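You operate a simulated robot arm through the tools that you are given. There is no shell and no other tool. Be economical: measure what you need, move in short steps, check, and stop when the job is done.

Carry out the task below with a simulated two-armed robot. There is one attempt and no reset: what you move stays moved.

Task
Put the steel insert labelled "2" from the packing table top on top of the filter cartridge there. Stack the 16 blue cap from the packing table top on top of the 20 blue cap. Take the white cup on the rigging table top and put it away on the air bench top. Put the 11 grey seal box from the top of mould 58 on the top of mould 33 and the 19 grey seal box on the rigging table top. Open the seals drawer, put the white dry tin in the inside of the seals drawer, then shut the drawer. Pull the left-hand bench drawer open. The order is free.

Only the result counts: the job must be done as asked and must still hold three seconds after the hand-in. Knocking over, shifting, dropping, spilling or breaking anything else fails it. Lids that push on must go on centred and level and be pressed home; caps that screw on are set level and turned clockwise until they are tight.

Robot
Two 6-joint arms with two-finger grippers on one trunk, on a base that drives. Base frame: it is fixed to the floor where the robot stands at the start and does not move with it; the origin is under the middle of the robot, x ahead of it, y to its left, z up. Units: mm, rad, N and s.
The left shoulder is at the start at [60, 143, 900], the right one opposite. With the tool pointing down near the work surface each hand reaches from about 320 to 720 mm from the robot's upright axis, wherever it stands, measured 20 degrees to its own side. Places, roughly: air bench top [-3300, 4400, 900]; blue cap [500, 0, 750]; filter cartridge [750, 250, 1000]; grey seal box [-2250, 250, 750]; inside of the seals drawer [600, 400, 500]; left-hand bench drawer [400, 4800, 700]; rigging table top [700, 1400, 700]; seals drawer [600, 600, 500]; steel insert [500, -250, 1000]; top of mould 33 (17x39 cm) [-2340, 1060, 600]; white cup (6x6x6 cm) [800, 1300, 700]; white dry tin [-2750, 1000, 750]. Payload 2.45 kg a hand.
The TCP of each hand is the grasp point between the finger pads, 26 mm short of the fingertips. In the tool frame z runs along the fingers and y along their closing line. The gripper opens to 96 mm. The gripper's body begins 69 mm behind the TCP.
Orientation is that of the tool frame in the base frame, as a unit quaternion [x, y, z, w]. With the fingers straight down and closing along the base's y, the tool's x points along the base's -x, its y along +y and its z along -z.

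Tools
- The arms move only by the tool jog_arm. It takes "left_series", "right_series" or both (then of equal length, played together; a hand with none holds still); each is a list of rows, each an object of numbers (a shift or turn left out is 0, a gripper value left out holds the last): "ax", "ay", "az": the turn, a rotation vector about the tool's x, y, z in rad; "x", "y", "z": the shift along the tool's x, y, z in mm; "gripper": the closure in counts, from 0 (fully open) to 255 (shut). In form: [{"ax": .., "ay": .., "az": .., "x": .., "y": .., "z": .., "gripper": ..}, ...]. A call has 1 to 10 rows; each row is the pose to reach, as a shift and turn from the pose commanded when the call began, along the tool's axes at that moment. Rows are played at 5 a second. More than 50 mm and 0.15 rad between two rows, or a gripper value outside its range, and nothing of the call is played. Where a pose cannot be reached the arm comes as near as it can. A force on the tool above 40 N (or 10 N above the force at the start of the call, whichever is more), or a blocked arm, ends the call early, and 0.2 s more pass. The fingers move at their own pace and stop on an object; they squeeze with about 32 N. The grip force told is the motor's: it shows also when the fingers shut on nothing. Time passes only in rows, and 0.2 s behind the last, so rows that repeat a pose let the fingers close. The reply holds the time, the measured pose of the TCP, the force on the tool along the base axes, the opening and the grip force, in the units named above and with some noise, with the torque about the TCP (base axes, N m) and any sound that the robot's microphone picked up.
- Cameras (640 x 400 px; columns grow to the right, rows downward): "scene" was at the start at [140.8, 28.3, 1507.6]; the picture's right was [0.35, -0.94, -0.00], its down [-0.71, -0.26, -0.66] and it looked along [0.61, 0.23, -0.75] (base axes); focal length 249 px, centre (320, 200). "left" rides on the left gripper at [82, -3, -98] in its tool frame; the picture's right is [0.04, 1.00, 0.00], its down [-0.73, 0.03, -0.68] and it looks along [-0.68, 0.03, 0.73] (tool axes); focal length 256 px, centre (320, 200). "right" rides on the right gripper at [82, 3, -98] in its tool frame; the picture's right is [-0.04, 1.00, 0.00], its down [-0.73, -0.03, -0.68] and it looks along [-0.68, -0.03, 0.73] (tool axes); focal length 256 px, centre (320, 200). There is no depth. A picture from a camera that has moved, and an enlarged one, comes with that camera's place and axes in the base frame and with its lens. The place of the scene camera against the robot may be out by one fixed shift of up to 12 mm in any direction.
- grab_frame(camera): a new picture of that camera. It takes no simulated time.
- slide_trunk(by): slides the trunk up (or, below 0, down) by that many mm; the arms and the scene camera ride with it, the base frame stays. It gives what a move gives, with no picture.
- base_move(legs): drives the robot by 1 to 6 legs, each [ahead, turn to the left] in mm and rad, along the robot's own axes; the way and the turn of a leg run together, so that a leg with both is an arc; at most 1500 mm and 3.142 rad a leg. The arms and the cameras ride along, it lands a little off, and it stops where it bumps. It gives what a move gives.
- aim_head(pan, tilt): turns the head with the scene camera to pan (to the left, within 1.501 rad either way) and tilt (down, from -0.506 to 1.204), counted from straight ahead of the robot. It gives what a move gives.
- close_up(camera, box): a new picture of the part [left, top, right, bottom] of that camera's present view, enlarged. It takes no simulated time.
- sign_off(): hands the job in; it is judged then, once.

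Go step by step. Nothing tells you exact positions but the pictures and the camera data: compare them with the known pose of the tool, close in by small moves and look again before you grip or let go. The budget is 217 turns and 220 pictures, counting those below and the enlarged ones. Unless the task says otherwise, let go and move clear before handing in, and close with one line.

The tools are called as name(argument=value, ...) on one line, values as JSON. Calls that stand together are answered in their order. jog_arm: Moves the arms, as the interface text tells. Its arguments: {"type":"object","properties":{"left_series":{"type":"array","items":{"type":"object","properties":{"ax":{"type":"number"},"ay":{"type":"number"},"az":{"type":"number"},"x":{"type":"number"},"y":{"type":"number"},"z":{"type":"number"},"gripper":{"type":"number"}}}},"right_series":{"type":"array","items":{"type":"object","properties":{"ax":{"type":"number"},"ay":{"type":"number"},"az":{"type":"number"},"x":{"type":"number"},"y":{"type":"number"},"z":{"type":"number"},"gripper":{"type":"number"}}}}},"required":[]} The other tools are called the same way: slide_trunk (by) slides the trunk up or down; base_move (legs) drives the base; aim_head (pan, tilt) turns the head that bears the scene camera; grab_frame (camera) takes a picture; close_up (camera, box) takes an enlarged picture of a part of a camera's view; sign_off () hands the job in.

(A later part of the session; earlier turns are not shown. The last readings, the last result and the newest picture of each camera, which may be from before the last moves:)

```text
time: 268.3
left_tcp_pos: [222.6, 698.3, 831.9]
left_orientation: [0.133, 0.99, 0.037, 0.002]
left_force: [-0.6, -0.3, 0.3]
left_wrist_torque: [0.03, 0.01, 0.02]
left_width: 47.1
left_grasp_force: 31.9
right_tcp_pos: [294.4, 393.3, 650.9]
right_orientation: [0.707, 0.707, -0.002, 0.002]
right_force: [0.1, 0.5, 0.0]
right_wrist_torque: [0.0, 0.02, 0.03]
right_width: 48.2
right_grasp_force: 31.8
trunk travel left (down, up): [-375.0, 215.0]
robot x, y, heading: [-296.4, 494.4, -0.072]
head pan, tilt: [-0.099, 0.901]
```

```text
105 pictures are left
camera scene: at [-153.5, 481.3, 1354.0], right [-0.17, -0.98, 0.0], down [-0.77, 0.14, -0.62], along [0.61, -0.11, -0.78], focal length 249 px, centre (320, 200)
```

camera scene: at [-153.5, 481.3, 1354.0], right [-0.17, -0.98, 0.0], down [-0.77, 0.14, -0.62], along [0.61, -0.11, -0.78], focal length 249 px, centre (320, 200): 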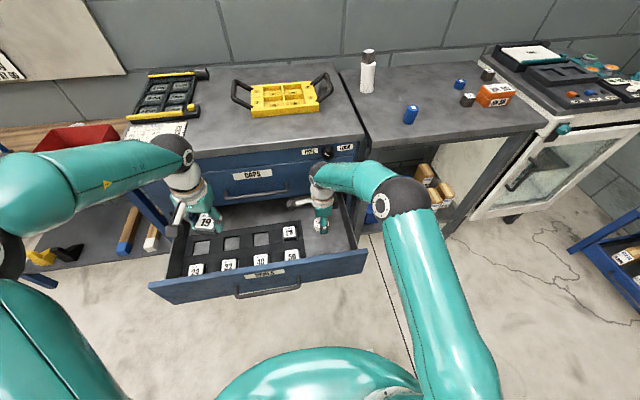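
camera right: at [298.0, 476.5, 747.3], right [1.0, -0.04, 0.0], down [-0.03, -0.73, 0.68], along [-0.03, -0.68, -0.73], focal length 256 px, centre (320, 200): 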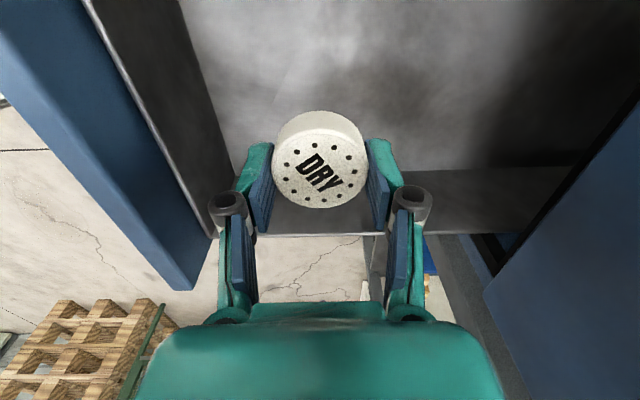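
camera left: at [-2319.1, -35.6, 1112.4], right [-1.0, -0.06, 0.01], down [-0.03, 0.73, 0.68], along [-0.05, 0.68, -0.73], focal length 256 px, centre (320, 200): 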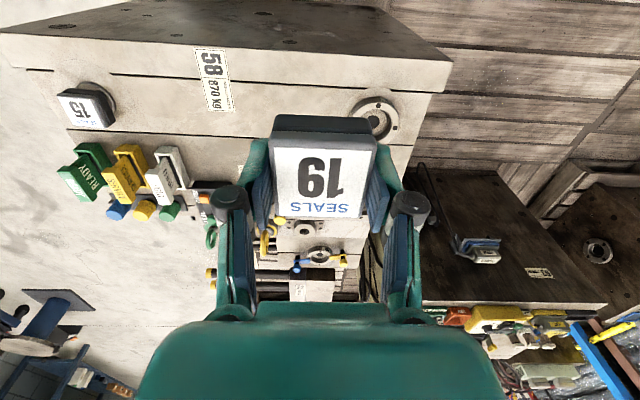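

jog_arm(right_series=[{"z": 30}, {"z": 55}, {"z": 63}, {"z": 71}, {"z": 79}, {"z": 87}, {"z": 95}, {"z": 103}, {"z": 111}, {"z": 119}])

grab_frame(camera="right")

```text
time: 270.5
left_tcp_pos: [223.0, 698.4, 832.4]
left_orientation: [0.132, 0.991, 0.036, 0.002]
left_force: [0.3, 0.5, -0.9]
left_wrist_torque: [-0.01, -0.03, -0.02]
left_width: 46.8
left_grasp_force: 31.8
right_tcp_pos: [295.4, 391.6, 531.6]
right_orientation: [0.707, 0.707, -0.002, 0.0]
right_force: [0.2, -0.3, -0.6]
right_wrist_torque: [-0.02, 0.0, 0.01]
right_width: 48.3
right_grasp_force: 32.0
trunk travel left (down, up): [-375.0, 215.0]
robot x, y, heading: [-295.0, 498.6, -0.071]
head pan, tilt: [-0.099, 0.901]
```

```text
104 pictures are left
camera right: at [298.6, 475.8, 628.0], right [1.0, -0.04, 0.0], down [-0.03, -0.73, 0.68], along [-0.03, -0.68, -0.73], focal length 256 px, centre (320, 200)
```

right: 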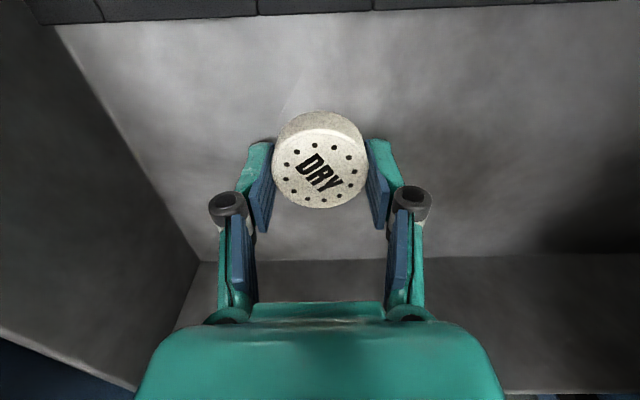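

jog_arm(right_series=[{"z": 5}, {"z": 10}, {"z": 15}, {"z": 20}, {"z": 25}, {"z": 30}, {"z": 35}, {"z": 40}, {"z": 45}, {"z": 50}])

grab_frame(camera="right")

```text
time: 271.2
left_tcp_pos: [222.8, 698.4, 833.0]
left_orientation: [0.133, 0.99, 0.036, 0.002]
left_force: [0.7, 0.0, -0.2]
left_wrist_torque: [0.02, 0.06, 0.01]
left_width: 46.7
left_grasp_force: 31.7
right_tcp_pos: [302.3, 392.6, 530.5]
right_orientation: [0.708, 0.706, 0.006, 0.008]
right_force: [3.0, -0.5, 13.0]
right_wrist_torque: [-0.01, 0.38, -0.03]
right_width: 48.1
right_grasp_force: 32.4
trunk travel left (down, up): [-375.0, 215.0]
robot x, y, heading: [-294.0, 495.4, -0.081]
head pan, tilt: [-0.099, 0.901]
stopped in row 3 (right hand): the force on the tool passed its limit at 45 N (the readings are from after the stop); the commanded pose is now the measured one
```

```text
103 pictures are left
camera right: at [304.7, 475.6, 627.3], right [1.0, -0.04, 0.02], down [-0.04, -0.73, 0.68], along [-0.01, -0.68, -0.73], focal length 256 px, centre (320, 200)
```

right: 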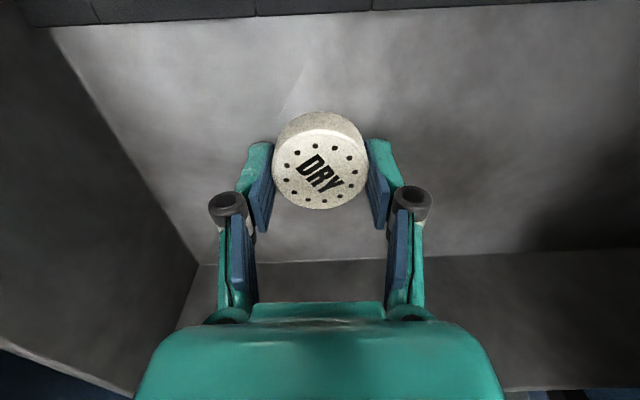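

close_up(camera="scene", box=[260, 130, 420, 280])

close_up(camera="right", box=[220, 90, 420, 240])

```text
2.67 times, centred on (340, 205) of scene
camera zoom: at [-153.7, 481.5, 1353.9], right [-0.17, -0.98, 0.0], down [-0.77, 0.14, -0.62], along [0.61, -0.11, -0.78], focal length 664 px, centre (267, 187)
```

zoom: 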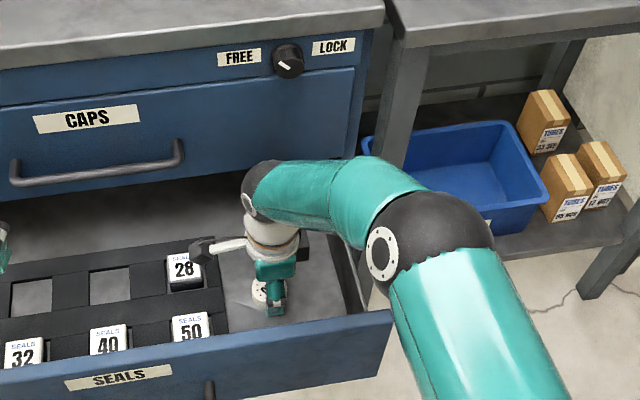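

```text
2.67 times, centred on (320, 165) of right
camera zoom: at [304.7, 475.6, 627.3], right [1.0, -0.04, 0.02], down [-0.04, -0.73, 0.68], along [-0.01, -0.68, -0.73], focal length 683 px, centre (320, 293)
```

zoom: 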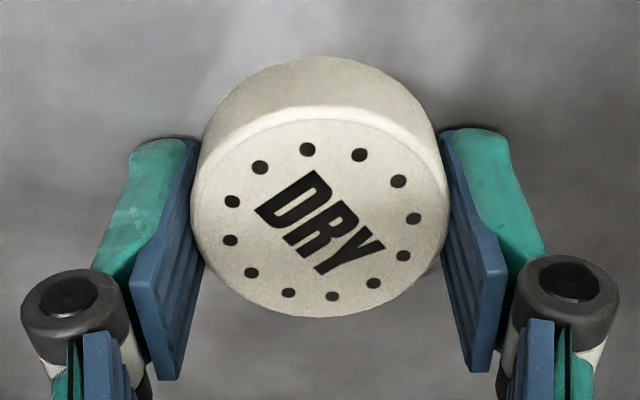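

The tin is on the drawer floor. Release and lift straight up.

jog_arm(right_series=[{"z": -1, "gripper": 150}, {"z": -1, "gripper": 90}, {"z": -1, "gripper": 70}, {"z": -1}, {"z": -15}, {"z": -45}, {"z": -85}, {"z": -130}, {"z": -175}, {"z": -215}])

grab_frame(camera="right")

close_up(camera="scene", box=[140, 130, 420, 305])

```text
time: 273.4
left_tcp_pos: [222.3, 699.3, 832.3]
left_orientation: [0.133, 0.99, 0.036, 0.001]
left_force: [0.6, 0.1, -0.4]
left_wrist_torque: [0.0, -0.01, 0.0]
left_width: 47.0
left_grasp_force: 32.1
right_tcp_pos: [295.9, 392.5, 743.3]
right_orientation: [0.708, 0.707, 0.003, 0.006]
right_force: [-0.5, 0.2, -0.1]
right_wrist_torque: [-0.03, -0.02, 0.04]
right_width: 69.7
right_grasp_force: 0.0
trunk travel left (down, up): [-375.0, 215.0]
robot x, y, heading: [-296.1, 497.2, -0.072]
head pan, tilt: [-0.099, 0.901]
```

```text
100 pictures are left
camera right: at [299.2, 476.5, 840.8], right [1.0, -0.04, 0.01], down [-0.04, -0.73, 0.68], along [-0.02, -0.68, -0.73], focal length 256 px, centre (320, 200)
```

right: 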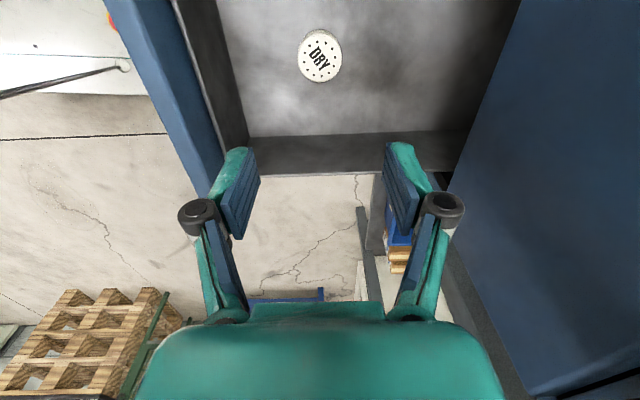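

```text
2.29 times, centred on (280, 218) of scene
camera zoom: at [-153.9, 481.3, 1354.0], right [-0.17, -0.98, 0.0], down [-0.77, 0.14, -0.62], along [0.61, -0.11, -0.78], focal length 570 px, centre (411, 160)
```

zoom: 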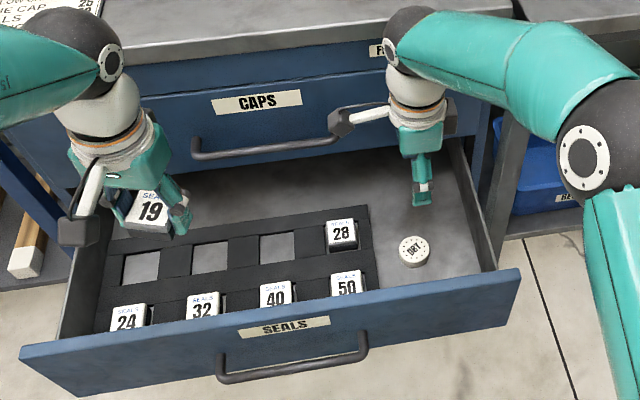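

The tin sits in the drawer. I back the robot off, turn the right hand to face forward, and will push the drawer shut with closed fingers.

base_move(legs=[[-170, 0]])

jog_arm(right_series=[{"az": -0.145, "y": -9, "gripper": 255}, {"az": -0.29, "y": -18}, {"az": -0.435, "y": -27}, {"az": -0.58, "y": -36}, {"az": -0.725, "y": -45}, {"az": -0.87, "y": -54}, {"az": -1.015, "y": -63}, {"az": -1.16, "y": -72}, {"az": -1.305, "y": -81}, {"az": -1.45, "y": -90}])

jog_arm(right_series=[{"ay": -0.14}, {"ay": -0.28}, {"ay": -0.42}, {"ay": -0.56}, {"ay": -0.7}, {"ay": -0.84}, {"ay": -0.98}, {"ay": -1.1}])

grab_frame(camera="scene")

```text
time: 274.9
left_tcp_pos: [52.0, 710.3, 833.1]
left_orientation: [0.134, 0.99, 0.036, 0.002]
left_force: [-0.9, -0.2, 0.6]
left_wrist_torque: [0.0, -0.04, 0.02]
left_width: 46.8
left_grasp_force: 32.2
right_tcp_pos: [125.9, 405.8, 743.4]
right_orientation: [0.707, 0.707, 0.004, 0.006]
right_force: [-0.3, -0.5, -0.3]
right_wrist_torque: [0.02, 0.0, 0.0]
right_width: 69.6
right_grasp_force: 0.1
trunk travel left (down, up): [-375.0, 215.0]
robot x, y, heading: [-466.6, 511.3, -0.083]
head pan, tilt: [-0.099, 0.901]
```

```text
time: 277.1
left_tcp_pos: [52.8, 710.4, 832.3]
left_orientation: [0.134, 0.99, 0.037, 0.001]
left_force: [-0.5, 0.2, -0.8]
left_wrist_torque: [-0.02, -0.02, -0.02]
left_width: 46.7
left_grasp_force: 32.0
right_tcp_pos: [36.9, 405.9, 743.8]
right_orientation: [0.06, 0.998, -0.001, 0.007]
right_force: [0.3, -0.6, 0.0]
right_wrist_torque: [0.03, 0.01, 0.0]
right_width: 0.0
right_grasp_force: 28.2
trunk travel left (down, up): [-375.0, 215.0]
robot x, y, heading: [-466.7, 511.6, -0.076]
head pan, tilt: [-0.099, 0.901]
```

```text
time: 278.9
left_tcp_pos: [52.9, 709.9, 833.5]
left_orientation: [0.134, 0.99, 0.037, 0.001]
left_force: [0.2, -0.5, -1.5]
left_wrist_torque: [-0.03, -0.01, 0.01]
left_width: 46.8
left_grasp_force: 32.2
right_tcp_pos: [36.1, 405.3, 741.6]
right_orientation: [0.052, 0.848, -0.032, 0.527]
right_force: [0.1, -0.1, 0.0]
right_wrist_torque: [0.04, 0.0, 0.0]
right_width: 0.2
right_grasp_force: 28.1
trunk travel left (down, up): [-375.0, 215.0]
robot x, y, heading: [-468.5, 512.2, -0.072]
head pan, tilt: [-0.099, 0.901]
```

```text
98 pictures are left
camera scene: at [-323.1, 493.9, 1354.0], right [-0.17, -0.98, 0.0], down [-0.77, 0.14, -0.62], along [0.61, -0.11, -0.78], focal length 249 px, centre (320, 200)
```

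scene: 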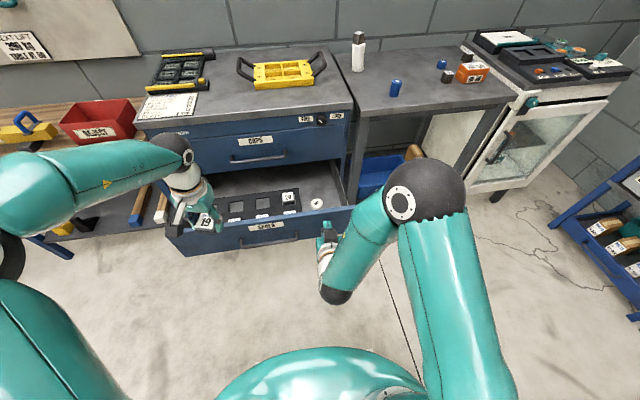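

jog_arm(right_series=[{"x": 16, "y": 34, "z": 18}, {"x": 32, "y": 68, "z": 35}, {"x": 48, "y": 102, "z": 53}, {"x": 64, "y": 136, "z": 70}, {"x": 79, "y": 170, "z": 88}, {"x": 79, "y": 170, "z": 88}])

close_up(camera="scene", box=[150, 130, 430, 305])

grab_frame(camera="right")

```text
time: 280.5
left_tcp_pos: [53.3, 709.1, 830.1]
left_orientation: [0.134, 0.99, 0.037, 0.001]
left_force: [0.9, 0.7, -1.1]
left_wrist_torque: [0.03, 0.02, 0.0]
left_width: 46.9
left_grasp_force: 32.0
right_tcp_pos: [127.3, 510.4, 627.2]
right_orientation: [0.108, 0.846, -0.057, 0.518]
right_force: [-0.1, -1.0, -0.1]
right_wrist_torque: [-0.04, 0.01, -0.01]
right_width: 0.0
right_grasp_force: 28.1
trunk travel left (down, up): [-375.0, 215.0]
robot x, y, heading: [-466.2, 513.3, -0.073]
head pan, tilt: [-0.099, 0.901]
stopped in row 6 (right hand): the arm was blocked; the commanded pose is now the measured one
```

```text
2.29 times, centred on (290, 218) of scene
camera zoom: at [-322.9, 493.6, 1350.9], right [-0.17, -0.98, 0.0], down [-0.77, 0.14, -0.62], along [0.61, -0.11, -0.78], focal length 570 px, centre (389, 160)
```

zoom: 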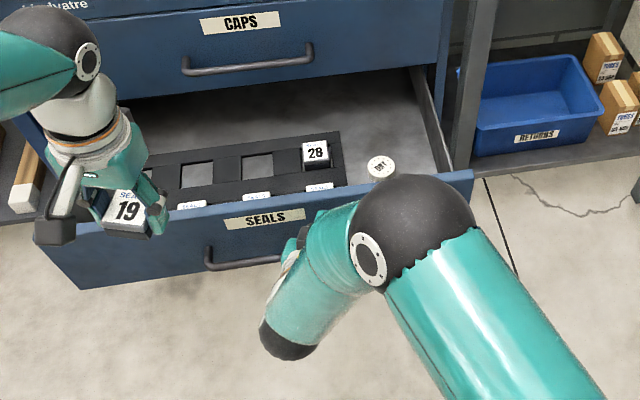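

```text
96 pictures are left
camera right: at [7.4, 545.5, 598.1], right [0.26, 0.96, 0.05], down [-0.27, 0.02, 0.96], along [0.93, -0.26, 0.27], focal length 256 px, centre (320, 200)
```

right: 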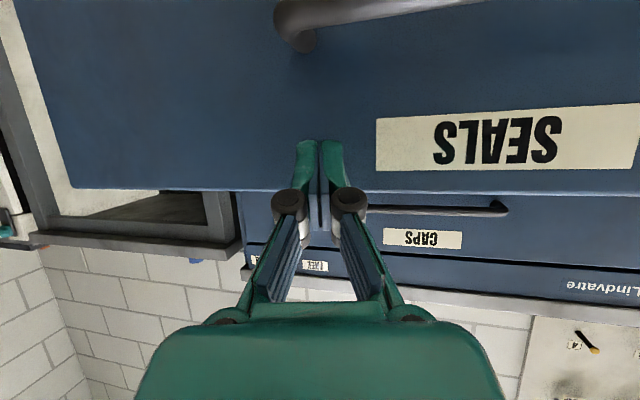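

The closed fingertips are against the panel beside the SEALS label. I push by driving forward.

base_move(legs=[[120, 0]])

grab_frame(camera="right")

grab_frame(camera="scene")

```text
time: 281.7
left_tcp_pos: [174.4, 701.5, 832.1]
left_orientation: [0.134, 0.99, 0.036, 0.0]
left_force: [0.2, 0.1, 0.4]
left_wrist_torque: [-0.01, 0.02, 0.0]
left_width: 46.9
left_grasp_force: 32.5
right_tcp_pos: [245.9, 501.7, 625.2]
right_orientation: [0.106, 0.849, -0.058, 0.515]
right_force: [1.4, 0.1, -0.1]
right_wrist_torque: [0.0, -0.01, 0.02]
right_width: 0.0
right_grasp_force: 29.3
trunk travel left (down, up): [-375.0, 215.0]
robot x, y, heading: [-345.7, 498.9, -0.073]
head pan, tilt: [-0.099, 0.901]
```

```text
95 pictures are left
camera right: at [126.3, 536.2, 597.0], right [0.26, 0.96, 0.05], down [-0.26, 0.02, 0.96], along [0.93, -0.26, 0.26], focal length 256 px, centre (320, 200)
```

right: 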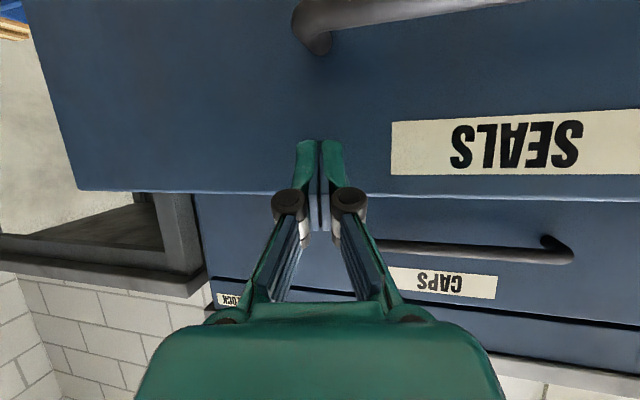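

```text
94 pictures are left
camera scene: at [-201.4, 484.8, 1353.5], right [-0.17, -0.98, 0.0], down [-0.77, 0.14, -0.62], along [0.61, -0.11, -0.79], focal length 249 px, centre (320, 200)
```

scene: 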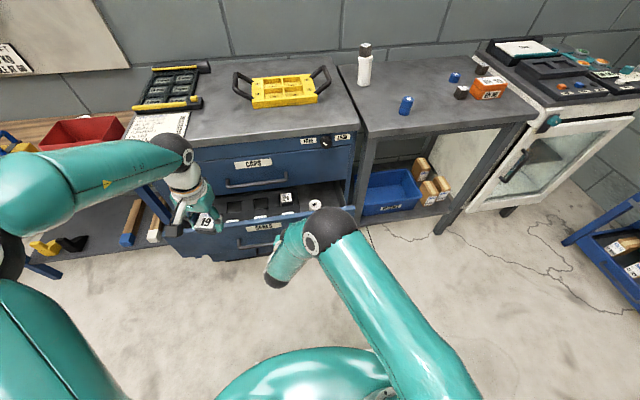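

base_move(legs=[[135, 0]])

grab_frame(camera="right")

```text
time: 283.0
left_tcp_pos: [309.2, 691.5, 833.9]
left_orientation: [0.135, 0.99, 0.036, 0.0]
left_force: [1.0, 0.2, -0.5]
left_wrist_torque: [-0.03, 0.05, 0.03]
left_width: 47.0
left_grasp_force: 32.2
right_tcp_pos: [381.1, 490.1, 625.5]
right_orientation: [0.107, 0.848, -0.058, 0.515]
right_force: [0.1, -0.3, -0.3]
right_wrist_torque: [0.02, 0.0, 0.0]
right_width: 0.0
right_grasp_force: 28.4
trunk travel left (down, up): [-375.0, 215.0]
robot x, y, heading: [-207.6, 492.9, -0.079]
head pan, tilt: [-0.099, 0.901]
```

```text
93 pictures are left
camera right: at [262.1, 525.4, 598.1], right [0.26, 0.96, 0.05], down [-0.26, 0.02, 0.96], along [0.93, -0.26, 0.26], focal length 256 px, centre (320, 200)
```

right: 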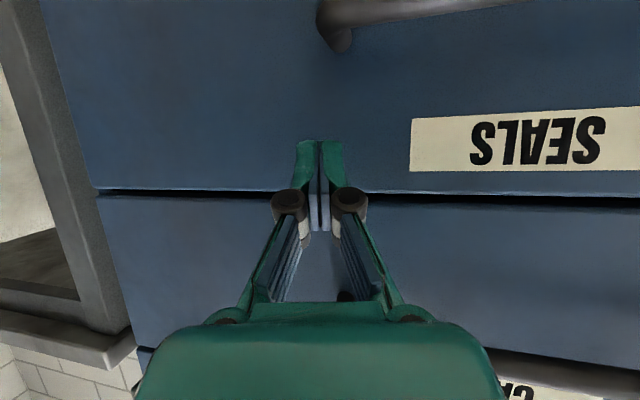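

Nearly shut. I push the last millimetres with the arm until it meets resistance.

jog_arm(right_series=[{"x": -3.6, "y": 1.9, "z": 6.9}, {"x": -7.1, "y": 3.9, "z": 13.8}, {"x": -9.8, "y": 5.3, "z": 19}, {"x": -12.5, "y": 6.7, "z": 24.2}, {"x": -15.1, "y": 8.2, "z": 29.4}, {"x": -17.8, "y": 9.6, "z": 34.6}])

grab_frame(camera="right")

grab_frame(camera="scene")

```text
time: 283.8
left_tcp_pos: [306.6, 690.2, 835.7]
left_orientation: [0.133, 0.99, 0.037, 0.002]
left_force: [0.0, -0.1, -0.4]
left_wrist_torque: [-0.02, 0.02, -0.02]
left_width: 46.8
left_grasp_force: 31.8
right_tcp_pos: [393.6, 491.5, 626.0]
right_orientation: [0.105, 0.851, -0.059, 0.511]
right_force: [-24.2, -3.4, 12.5]
right_wrist_torque: [-0.02, -0.35, -0.05]
right_width: 0.0
right_grasp_force: 28.7
trunk travel left (down, up): [-375.0, 215.0]
robot x, y, heading: [-210.9, 492.7, -0.076]
head pan, tilt: [-0.099, 0.901]
stopped in row 3 (right hand): the force on the tool passed its limit at 51 N (the readings are from after the stop); the commanded pose is now the measured one
```

```text
92 pictures are left
camera right: at [274.3, 525.6, 599.1], right [0.26, 0.96, 0.04], down [-0.26, 0.03, 0.97], along [0.93, -0.26, 0.26], focal length 256 px, centre (320, 200)
```

right: 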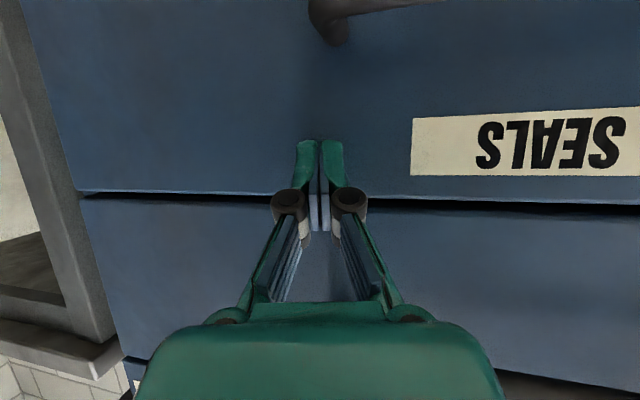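

```text
91 pictures are left
camera scene: at [-71.4, 474.5, 1354.7], right [-0.17, -0.98, 0.0], down [-0.77, 0.14, -0.62], along [0.61, -0.11, -0.78], focal length 249 px, centre (320, 200)
```

scene: 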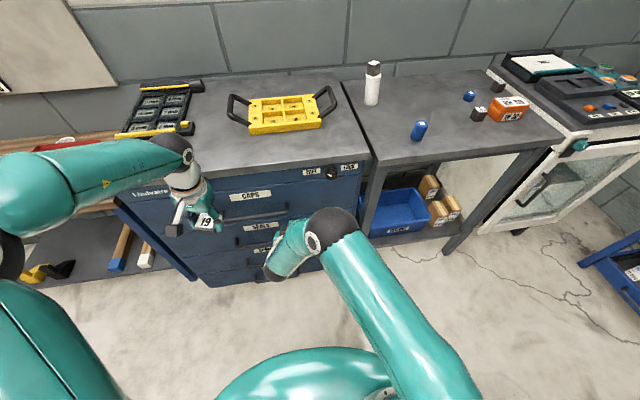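

Firm resistance: the drawer is shut. I back away and check.

base_move(legs=[[-250, 0]])

close_up(camera="scene", box=[150, 90, 430, 265])

grab_frame(camera="right")

```text
time: 285.6
left_tcp_pos: [59.5, 709.1, 836.1]
left_orientation: [0.134, 0.99, 0.037, 0.001]
left_force: [-0.2, 0.6, 0.2]
left_wrist_torque: [0.03, 0.02, -0.01]
left_width: 46.9
left_grasp_force: 32.3
right_tcp_pos: [145.1, 508.4, 624.2]
right_orientation: [0.107, 0.85, -0.06, 0.512]
right_force: [-0.6, -0.1, 0.1]
right_wrist_torque: [0.01, -0.02, -0.01]
right_width: 0.0
right_grasp_force: 28.5
trunk travel left (down, up): [-375.0, 215.0]
robot x, y, heading: [-459.2, 509.8, -0.077]
head pan, tilt: [-0.099, 0.901]
```

```text
2.29 times, centred on (290, 178) of scene
camera zoom: at [-318.2, 493.4, 1354.1], right [-0.17, -0.98, 0.0], down [-0.77, 0.14, -0.62], along [0.61, -0.11, -0.78], focal length 570 px, centre (389, 251)
```

zoom: 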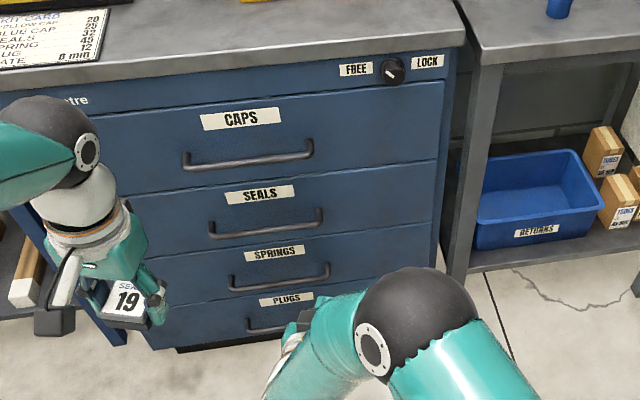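

```text
89 pictures are left
camera right: at [26.8, 544.0, 597.6], right [0.26, 0.96, 0.04], down [-0.26, 0.03, 0.97], along [0.93, -0.26, 0.25], focal length 256 px, centre (320, 200)
```

right: 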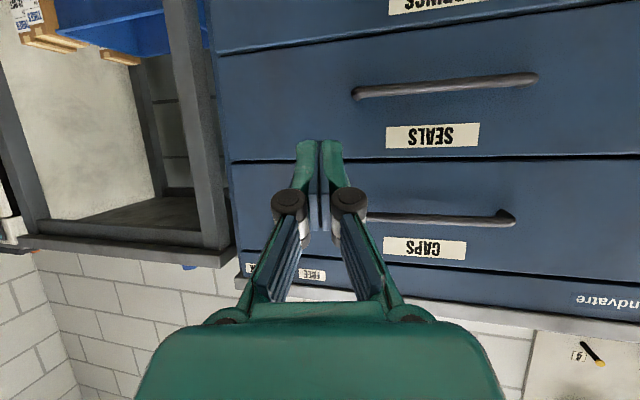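

The drawer is shut flush. I raise the trunk, bring the right hand back to pointing down and head for the rigging bench.

jog_arm(right_series=[{"ay": 0.14, "z": -5}, {"ay": 0.28, "z": -10}, {"ay": 0.42, "z": -15}, {"ay": 0.56, "z": -20}, {"ay": 0.7, "z": -25}, {"ay": 0.84, "z": -30}, {"ay": 0.98, "z": -35}, {"ay": 1.08, "z": -40}])

slide_trunk(by=180)

base_move(legs=[[0, 0.5], [0, 0.5]])

base_move(legs=[[0, 0.6], [800, 0]])

base_move(legs=[[0, -0.45], [0, -0.45]])

base_move(legs=[[0, -0.6]])

aim_head(pan=0.0, tilt=0.7)

grab_frame(camera="scene")

```text
time: 287.4
left_tcp_pos: [60.0, 708.5, 835.1]
left_orientation: [0.135, 0.99, 0.037, 0.002]
left_force: [0.3, 0.1, -0.5]
left_wrist_torque: [0.02, 0.01, 0.0]
left_width: 47.0
left_grasp_force: 31.8
right_tcp_pos: [112.6, 516.2, 643.3]
right_orientation: [0.122, 0.993, 0.004, 0.001]
right_force: [-0.7, -0.5, 0.3]
right_wrist_torque: [0.03, -0.05, 0.0]
right_width: 0.0
right_grasp_force: 27.8
trunk travel left (down, up): [-375.0, 215.0]
robot x, y, heading: [-463.4, 511.7, -0.077]
head pan, tilt: [-0.099, 0.901]
```

```text
time: 289.4
left_tcp_pos: [58.7, 708.4, 1014.6]
left_orientation: [0.134, 0.99, 0.036, 0.001]
left_force: [0.0, 0.4, -0.6]
left_wrist_torque: [-0.03, -0.01, 0.02]
left_width: 46.9
left_grasp_force: 32.5
right_tcp_pos: [112.7, 518.0, 822.0]
right_orientation: [0.122, 0.992, 0.003, 0.002]
right_force: [-0.2, -0.7, 0.5]
right_wrist_torque: [0.03, -0.04, 0.01]
right_width: 0.0
right_grasp_force: 28.5
trunk travel left (down, up): [-555.0, 35.0]
robot x, y, heading: [-459.0, 508.5, -0.072]
head pan, tilt: [-0.099, 0.901]
```

```text
time: 292.8
left_tcp_pos: [-300.6, 1036.1, 1012.1]
left_orientation: [-0.337, 0.94, 0.054, -0.016]
left_force: [0.0, 0.7, -0.6]
left_wrist_torque: [-0.01, -0.05, -0.01]
left_width: 46.9
left_grasp_force: 31.7
right_tcp_pos: [-118.3, 970.2, 822.9]
right_orientation: [-0.333, 0.943, 0.003, -0.001]
right_force: [-0.2, 0.1, 1.1]
right_wrist_torque: [-0.04, -0.02, 0.0]
right_width: 0.0
right_grasp_force: 28.8
trunk travel left (down, up): [-555.0, 35.0]
robot x, y, heading: [-428.1, 481.1, 0.869]
head pan, tilt: [-0.099, 0.901]
stopped in leg 2: the robot was blocked; the commanded pose is now the measured one
```

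```text
time: 295.1
left_tcp_pos: [-627.1, 1015.1, 1012.1]
left_orientation: [-0.605, 0.794, 0.058, -0.036]
left_force: [-0.4, 0.1, -1.0]
left_wrist_torque: [0.0, -0.04, 0.02]
left_width: 46.9
left_grasp_force: 32.3
right_tcp_pos: [-446.0, 1062.5, 825.1]
right_orientation: [-0.594, 0.804, 0.004, 0.0]
right_force: [-0.8, 0.2, -0.6]
right_wrist_torque: [0.0, -0.06, 0.03]
right_width: 0.0
right_grasp_force: 28.6
trunk travel left (down, up): [-555.0, 35.0]
robot x, y, heading: [-394.7, 482.0, 1.469]
head pan, tilt: [-0.099, 0.901]
stopped in leg 1: the robot was blocked; the commanded pose is now the measured one
```

```text
time: 298.2
left_tcp_pos: [-152.9, 1009.1, 1012.9]
left_orientation: [-0.23, 0.971, 0.07, -0.01]
left_force: [-0.4, 0.2, -0.4]
left_wrist_torque: [0.02, 0.04, 0.03]
left_width: 47.1
left_grasp_force: 31.9
right_tcp_pos: [3.5, 907.7, 826.5]
right_orientation: [-0.215, 0.977, 0.003, 0.0]
right_force: [0.2, 0.1, 0.5]
right_wrist_torque: [0.01, 0.03, -0.04]
right_width: 0.1
right_grasp_force: 28.6
trunk travel left (down, up): [-555.0, 35.0]
robot x, y, heading: [-420.6, 517.3, 0.62]
head pan, tilt: [-0.099, 0.901]
stopped in leg 2: the robot was blocked; the commanded pose is now the measured one
```

```text
time: 300.5
left_tcp_pos: [81.2, 771.1, 1012.4]
left_orientation: [0.069, 0.995, 0.069, 0.011]
left_force: [0.1, -0.2, -0.9]
left_wrist_torque: [-0.04, 0.01, 0.0]
left_width: 47.2
left_grasp_force: 32.0
right_tcp_pos: [154.5, 598.1, 825.3]
right_orientation: [0.085, 0.996, 0.003, 0.0]
right_force: [-0.3, 0.3, 0.4]
right_wrist_torque: [-0.02, 0.0, -0.01]
right_width: 0.0
right_grasp_force: 28.1
trunk travel left (down, up): [-555.0, 35.0]
robot x, y, heading: [-421.8, 539.8, 0.019]
head pan, tilt: [-0.099, 0.901]
```

```text
time: 301.2
left_tcp_pos: [80.1, 773.7, 1012.9]
left_orientation: [0.068, 0.995, 0.069, 0.012]
left_force: [0.8, 0.8, -1.1]
left_wrist_torque: [-0.03, -0.01, -0.01]
left_width: 47.1
left_grasp_force: 31.9
right_tcp_pos: [152.7, 599.6, 826.3]
right_orientation: [0.083, 0.997, 0.002, 0.001]
right_force: [0.0, 0.7, -0.4]
right_wrist_torque: [-0.07, -0.01, 0.03]
right_width: 0.0
right_grasp_force: 28.7
trunk travel left (down, up): [-555.0, 35.0]
robot x, y, heading: [-421.6, 542.0, 0.018]
head pan, tilt: [0.0, 0.7]
```

```text
88 pictures are left
camera scene: at [-267.6, 548.7, 1550.1], right [0.02, -1.0, 0.0], down [-0.64, -0.01, -0.76], along [0.76, 0.01, -0.65], focal length 249 px, centre (320, 200)
```

scene: 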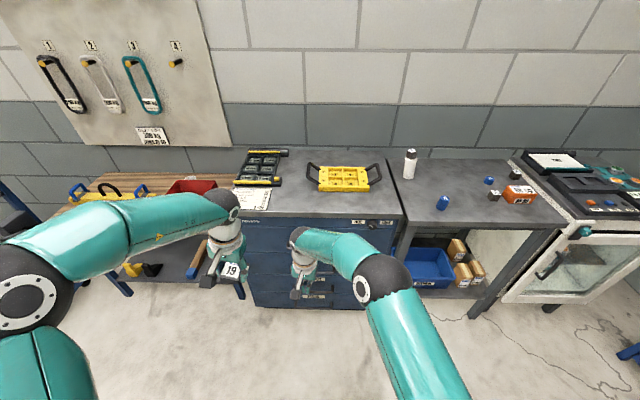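

A stop cancelled the drive. I do the turn in smaller separate calls.

base_move(legs=[[0, 0.7]])

base_move(legs=[[0, 0.7]])

base_move(legs=[[800, 0]])

base_move(legs=[[0, -0.7]])

base_move(legs=[[0, -0.7]])

grab_frame(camera="scene")

```text
time: 303.7
left_tcp_pos: [-179.0, 1037.8, 1012.9]
left_orientation: [-0.272, 0.96, 0.069, -0.012]
left_force: [-0.5, 1.0, 0.0]
left_wrist_torque: [0.0, -0.01, -0.01]
left_width: 46.8
left_grasp_force: 32.0
right_tcp_pos: [-13.6, 951.5, 825.3]
right_orientation: [-0.258, 0.966, 0.002, 0.0]
right_force: [0.5, 0.2, -0.5]
right_wrist_torque: [0.0, 0.01, -0.03]
right_width: 0.2
right_grasp_force: 28.3
trunk travel left (down, up): [-555.0, 35.0]
robot x, y, heading: [-398.9, 518.2, 0.701]
head pan, tilt: [0.0, 0.7]
```

```text
time: 306.0
left_tcp_pos: [-539.2, 1070.7, 1014.3]
left_orientation: [-0.565, 0.822, 0.061, -0.033]
left_force: [-0.2, 0.6, -1.1]
left_wrist_torque: [-0.04, -0.01, -0.02]
left_width: 46.6
left_grasp_force: 31.4
right_tcp_pos: [-354.3, 1101.3, 828.5]
right_orientation: [-0.555, 0.832, 0.003, -0.001]
right_force: [-0.8, -0.8, 1.2]
right_wrist_torque: [-0.01, -0.03, 0.0]
right_width: 0.2
right_grasp_force: 28.1
trunk travel left (down, up): [-555.0, 35.0]
robot x, y, heading: [-366.7, 511.6, 1.366]
head pan, tilt: [0.0, 0.7]
stopped in leg 1: the robot was blocked; the commanded pose is now the measured one
```

```text
time: 310.4
left_tcp_pos: [-374.7, 1858.5, 1014.3]
left_orientation: [-0.564, 0.823, 0.06, -0.033]
left_force: [0.4, 0.1, -0.1]
left_wrist_torque: [0.01, 0.0, -0.01]
left_width: 47.2
left_grasp_force: 32.0
right_tcp_pos: [-190.7, 1888.7, 827.1]
right_orientation: [-0.554, 0.832, 0.004, 0.0]
right_force: [0.2, 0.2, -1.0]
right_wrist_torque: [-0.01, 0.05, 0.01]
right_width: 0.0
right_grasp_force: 28.4
trunk travel left (down, up): [-555.0, 35.0]
robot x, y, heading: [-201.5, 1299.8, 1.369]
head pan, tilt: [0.0, 0.7]
```

```text
time: 312.9
left_tcp_pos: [19.7, 1838.9, 1016.6]
left_orientation: [-0.253, 0.965, 0.071, -0.011]
left_force: [0.6, 0.6, -0.4]
left_wrist_torque: [0.02, 0.04, 0.03]
left_width: 46.7
left_grasp_force: 31.9
right_tcp_pos: [181.1, 1747.5, 830.5]
right_orientation: [-0.241, 0.971, 0.004, 0.001]
right_force: [0.6, 0.2, 0.0]
right_wrist_torque: [0.0, 0.04, 0.03]
right_width: 0.0
right_grasp_force: 28.6
trunk travel left (down, up): [-555.0, 35.0]
robot x, y, heading: [-223.7, 1328.5, 0.68]
head pan, tilt: [0.0, 0.7]
stopped in leg 1: the robot was blocked; the commanded pose is now the measured one
```

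```text
time: 315.6
left_tcp_pos: [292.8, 1565.0, 1017.3]
left_orientation: [0.091, 0.993, 0.071, 0.014]
left_force: [-0.6, -1.1, 0.1]
left_wrist_torque: [0.05, 0.0, 0.0]
left_width: 46.9
left_grasp_force: 31.8
right_tcp_pos: [357.4, 1390.8, 831.7]
right_orientation: [0.104, 0.995, 0.004, 0.003]
right_force: [0.1, 0.2, 0.3]
right_wrist_torque: [0.05, -0.01, 0.01]
right_width: 0.0
right_grasp_force: 28.5
trunk travel left (down, up): [-555.0, 35.0]
robot x, y, heading: [-220.4, 1363.5, -0.005]
head pan, tilt: [0.0, 0.7]
stopped in leg 1: the robot was blocked; the commanded pose is now the measured one
```

```text
87 pictures are left
camera scene: at [-68.3, 1359.0, 1550.2], right [-0.01, -1.0, 0.0], down [-0.64, 0.01, -0.76], along [0.76, 0.0, -0.64], focal length 249 px, centre (320, 200)
```

scene: 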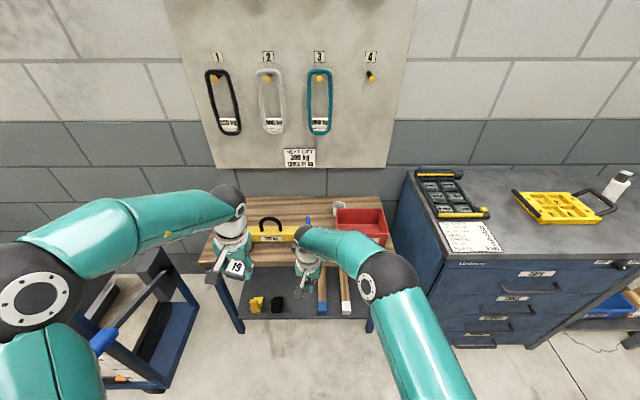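

The rigging bench shows the cup behind, left of the red bin. I raise the right hand and drive closer.

jog_arm(right_series=[{"z": -45, "x": 15, "gripper": 60}, {"z": -90, "x": 30}, {"z": -135, "x": 45}, {"z": -180, "x": 60}, {"z": -200, "x": 70}])

base_move(legs=[[150, 0]])

grab_frame(camera="right")

grab_frame(camera="left")

grab_frame(camera="scene")

```text
time: 316.8
left_tcp_pos: [293.3, 1567.1, 1017.5]
left_orientation: [0.09, 0.993, 0.069, 0.014]
left_force: [0.5, -0.2, -0.2]
left_wrist_torque: [0.02, -0.02, 0.0]
left_width: 46.9
left_grasp_force: 31.7
right_tcp_pos: [285.7, 1406.4, 1033.0]
right_orientation: [0.103, 0.995, 0.003, 0.003]
right_force: [0.1, -0.4, 0.1]
right_wrist_torque: [-0.02, -0.04, -0.02]
right_width: 73.5
right_grasp_force: 0.0
trunk travel left (down, up): [-555.0, 35.0]
robot x, y, heading: [-223.4, 1359.1, -0.01]
head pan, tilt: [0.0, 0.7]
```

```text
time: 318.1
left_tcp_pos: [444.7, 1565.9, 1015.8]
left_orientation: [0.091, 0.993, 0.068, 0.012]
left_force: [1.4, -0.5, -1.1]
left_wrist_torque: [0.01, 0.03, 0.03]
left_width: 46.7
left_grasp_force: 31.9
right_tcp_pos: [437.6, 1406.3, 1030.8]
right_orientation: [0.103, 0.995, 0.003, 0.002]
right_force: [0.1, -0.8, 0.3]
right_wrist_torque: [-0.01, 0.01, 0.01]
right_width: 73.7
right_grasp_force: 0.1
trunk travel left (down, up): [-555.0, 35.0]
robot x, y, heading: [-72.5, 1364.0, -0.004]
head pan, tilt: [0.0, 0.7]
```

```text
86 pictures are left
camera right: at [359.3, 1426.1, 1128.0], right [0.24, 0.97, 0.01], down [0.71, -0.18, 0.68], along [0.66, -0.16, -0.73], focal length 256 px, centre (320, 200)
```

right: 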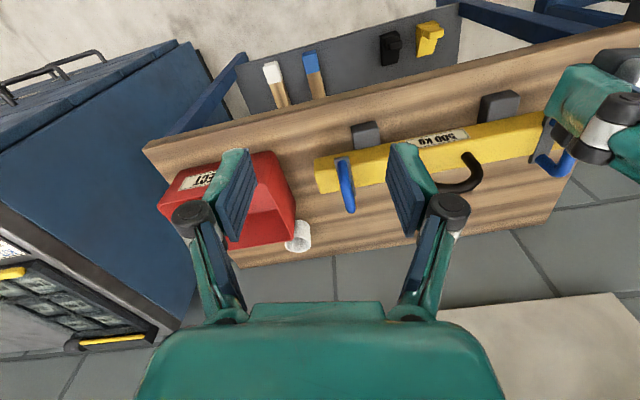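

```text
85 pictures are left
camera left: at [359.2, 1565.6, 1111.0], right [0.14, 0.98, 0.14], down [0.7, -0.2, 0.69], along [0.7, 0.0, -0.71], focal length 256 px, centre (320, 200)
```

left: 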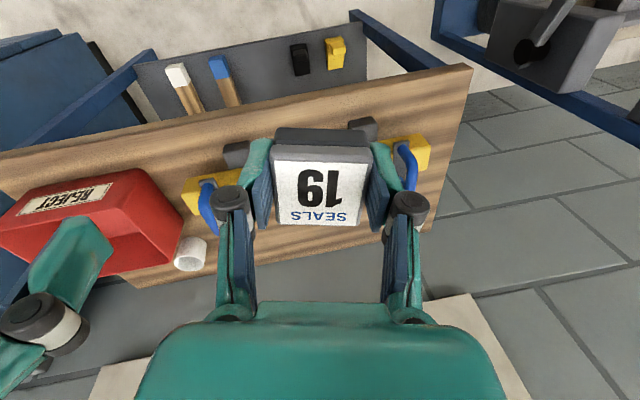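

```text
84 pictures are left
camera scene: at [84.1, 1362.1, 1549.8], right [-0.01, -1.0, 0.0], down [-0.65, 0.0, -0.76], along [0.76, 0.0, -0.65], focal length 249 px, centre (320, 200)
```

scene: 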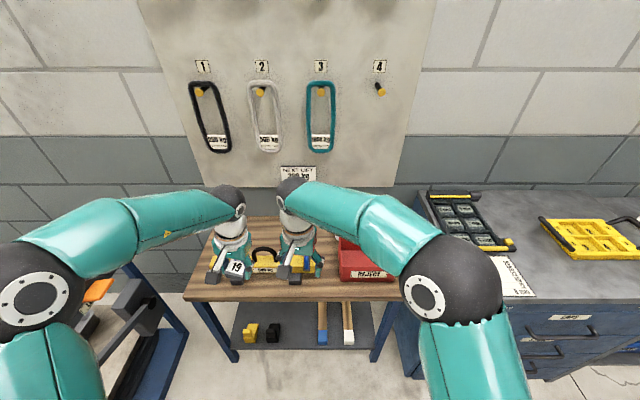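

The bench top is at z≈740, and the cup near (780,1274). A free strip behind the yellow beam (x 700–890) suits box 19. I look at the cup closely and drive nearer.

base_move(legs=[[170, 0]])

close_up(camera="right", box=[160, 80, 560, 300])

grab_frame(camera="left")

```text
time: 319.6
left_tcp_pos: [613.6, 1565.9, 1016.5]
left_orientation: [0.09, 0.993, 0.07, 0.012]
left_force: [0.8, 0.4, 0.6]
left_wrist_torque: [-0.01, 0.08, 0.05]
left_width: 46.6
left_grasp_force: 32.1
right_tcp_pos: [608.1, 1404.3, 1031.5]
right_orientation: [0.103, 0.995, 0.003, 0.002]
right_force: [-0.3, 0.2, -0.1]
right_wrist_torque: [0.01, 0.05, -0.01]
right_width: 73.2
right_grasp_force: 0.0
trunk travel left (down, up): [-555.0, 35.0]
robot x, y, heading: [98.0, 1361.5, 0.0]
head pan, tilt: [0.0, 0.7]
```

```text
1.60 times, centred on (360, 190) of right
camera zoom: at [529.2, 1425.2, 1128.5], right [0.24, 0.97, 0.01], down [0.71, -0.18, 0.68], along [0.66, -0.16, -0.73], focal length 410 px, centre (256, 216)
```

zoom: 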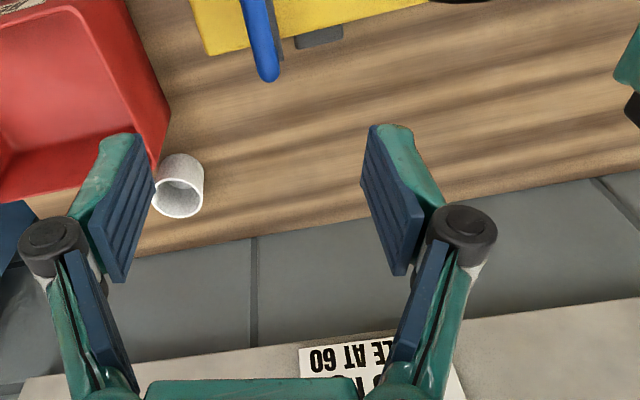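

```text
82 pictures are left
camera left: at [529.0, 1564.8, 1111.5], right [0.14, 0.98, 0.14], down [0.7, -0.2, 0.69], along [0.7, 0.0, -0.71], focal length 256 px, centre (320, 200)
```

left: 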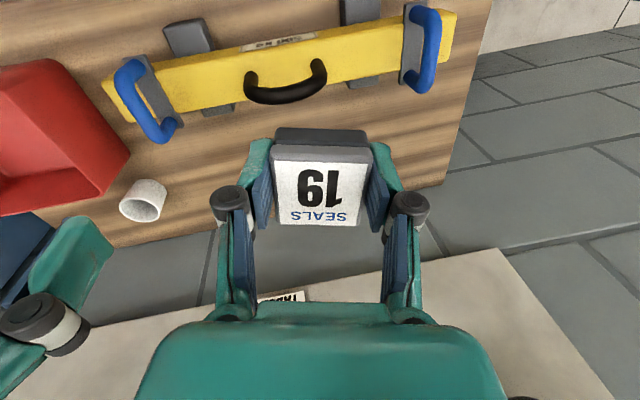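

The cup stands upright beside the red bin. I drive 70 mm closer and bring box 19 over the free strip, levelling the left hand.

base_move(legs=[[70, 0]])

jog_arm(left_series=[{"x": -25, "y": -17, "z": 31, "ax": 0.03}, {"x": -51, "y": -35, "z": 63, "ax": 0.06}, {"x": -76, "y": -52, "z": 94, "ax": 0.09}, {"x": -102, "y": -69, "z": 125, "ax": 0.12}, {"x": -127, "y": -87, "z": 157, "ax": 0.142}, {"x": -127, "y": -87, "z": 157, "ax": 0.142}])

grab_frame(camera="left")

grab_frame(camera="scene")

```text
time: 320.6
left_tcp_pos: [684.4, 1565.3, 1015.8]
left_orientation: [0.09, 0.993, 0.069, 0.012]
left_force: [1.5, -0.5, 0.6]
left_wrist_torque: [0.02, 0.04, 0.01]
left_width: 46.9
left_grasp_force: 32.0
right_tcp_pos: [679.7, 1404.7, 1031.5]
right_orientation: [0.103, 0.995, 0.004, 0.0]
right_force: [0.6, -0.2, 0.4]
right_wrist_torque: [0.02, 0.03, -0.02]
right_width: 73.3
right_grasp_force: 0.2
trunk travel left (down, up): [-555.0, 35.0]
robot x, y, heading: [170.7, 1358.2, -0.006]
head pan, tilt: [0.0, 0.7]
```

```text
time: 322.0
left_tcp_pos: [798.3, 1479.5, 852.5]
left_orientation: [0.09, 0.996, -0.002, 0.006]
left_force: [-0.4, 0.5, -0.1]
left_wrist_torque: [0.01, -0.04, -0.04]
left_width: 46.9
left_grasp_force: 32.1
right_tcp_pos: [675.6, 1404.1, 1032.4]
right_orientation: [0.102, 0.995, 0.004, 0.003]
right_force: [0.4, 0.2, -0.5]
right_wrist_torque: [-0.03, 0.02, 0.01]
right_width: 73.2
right_grasp_force: 0.0
trunk travel left (down, up): [-555.0, 35.0]
robot x, y, heading: [171.0, 1358.3, -0.008]
head pan, tilt: [0.0, 0.7]
```

```text
81 pictures are left
camera left: at [716.1, 1492.2, 948.3], right [0.14, 0.99, 0.0], down [0.72, -0.1, 0.69], along [0.68, -0.1, -0.72], focal length 256 px, centre (320, 200)
```

left: 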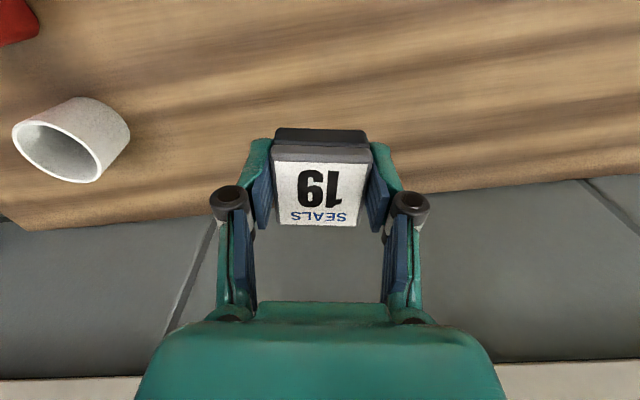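

```text
80 pictures are left
camera scene: at [321.8, 1360.9, 1550.3], right [-0.01, -1.0, 0.0], down [-0.64, 0.0, -0.76], along [0.76, 0.0, -0.64], focal length 249 px, centre (320, 200)
```

scene: 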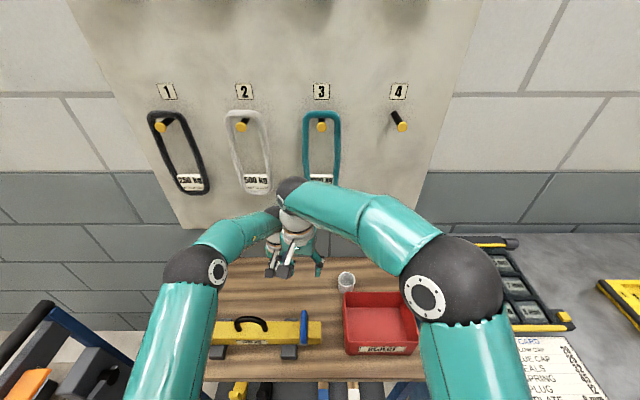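

jog_arm(left_series=[{"z": 35}, {"z": 62}, {"z": 68}, {"z": 73}, {"z": 78}, {"z": 83}, {"z": 88}, {"z": 93}, {"z": 98}])

grab_frame(camera="left")

```text
time: 324.0
left_tcp_pos: [800.2, 1480.1, 752.7]
left_orientation: [0.091, 0.996, -0.002, 0.007]
left_force: [0.1, -0.4, 0.6]
left_wrist_torque: [-0.04, -0.03, 0.04]
left_width: 46.7
left_grasp_force: 32.1
right_tcp_pos: [677.8, 1403.4, 1032.1]
right_orientation: [0.103, 0.995, 0.003, 0.002]
right_force: [-0.1, 0.5, -0.2]
right_wrist_torque: [-0.01, 0.03, 0.03]
right_width: 73.3
right_grasp_force: 0.0
trunk travel left (down, up): [-555.0, 35.0]
robot x, y, heading: [169.0, 1355.9, -0.007]
head pan, tilt: [0.0, 0.7]
```

```text
79 pictures are left
camera left: at [718.3, 1491.7, 850.1], right [0.14, 0.99, 0.0], down [0.72, -0.1, 0.69], along [0.68, -0.1, -0.72], focal length 256 px, centre (320, 200)
```

left: 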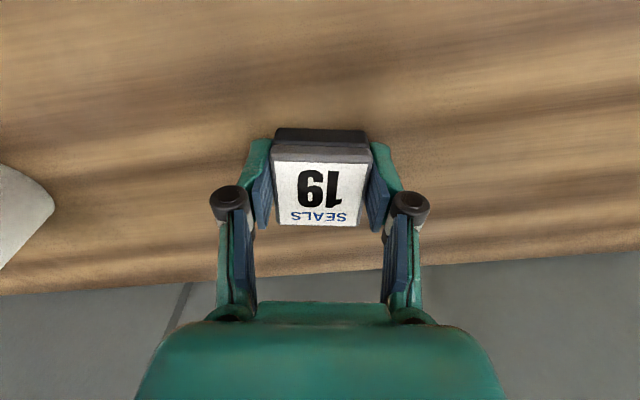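

jog_arm(left_series=[{"z": 4}, {"z": 8}, {"z": 12}, {"z": 16}, {"z": 20}, {"z": 24}, {"z": 28}, {"z": 32}, {"z": 36}, {"z": 40}])

grab_frame(camera="left")

```text
time: 325.1
left_tcp_pos: [802.6, 1479.2, 744.7]
left_orientation: [0.09, 0.996, -0.001, 0.01]
left_force: [-7.1, -0.1, 19.0]
left_wrist_torque: [-0.01, 0.31, -0.01]
left_width: 46.9
left_grasp_force: 31.8
right_tcp_pos: [675.3, 1403.7, 1035.1]
right_orientation: [0.102, 0.995, 0.004, 0.003]
right_force: [-0.6, -0.8, -0.5]
right_wrist_torque: [0.01, -0.01, 0.03]
right_width: 73.3
right_grasp_force: 0.1
trunk travel left (down, up): [-555.0, 35.0]
robot x, y, heading: [173.2, 1364.2, -0.006]
head pan, tilt: [0.0, 0.7]
stopped in row 5 (left hand): the force on the tool passed its limit at 43 N (the readings are from after the stop); the commanded pose is now the measured one
```

```text
78 pictures are left
camera left: at [719.8, 1491.3, 841.0], right [0.14, 0.99, 0.0], down [0.71, -0.1, 0.69], along [0.69, -0.1, -0.72], focal length 256 px, centre (320, 200)
```

left: 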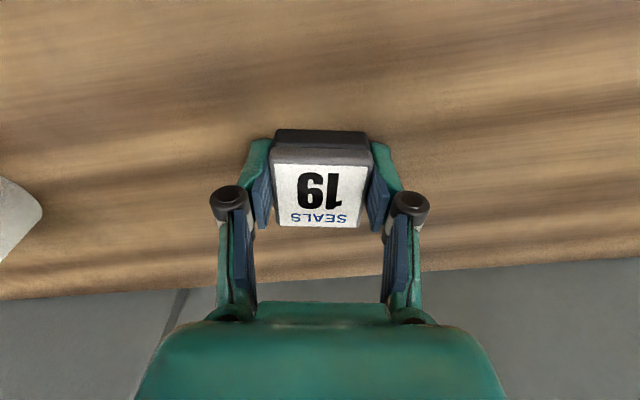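

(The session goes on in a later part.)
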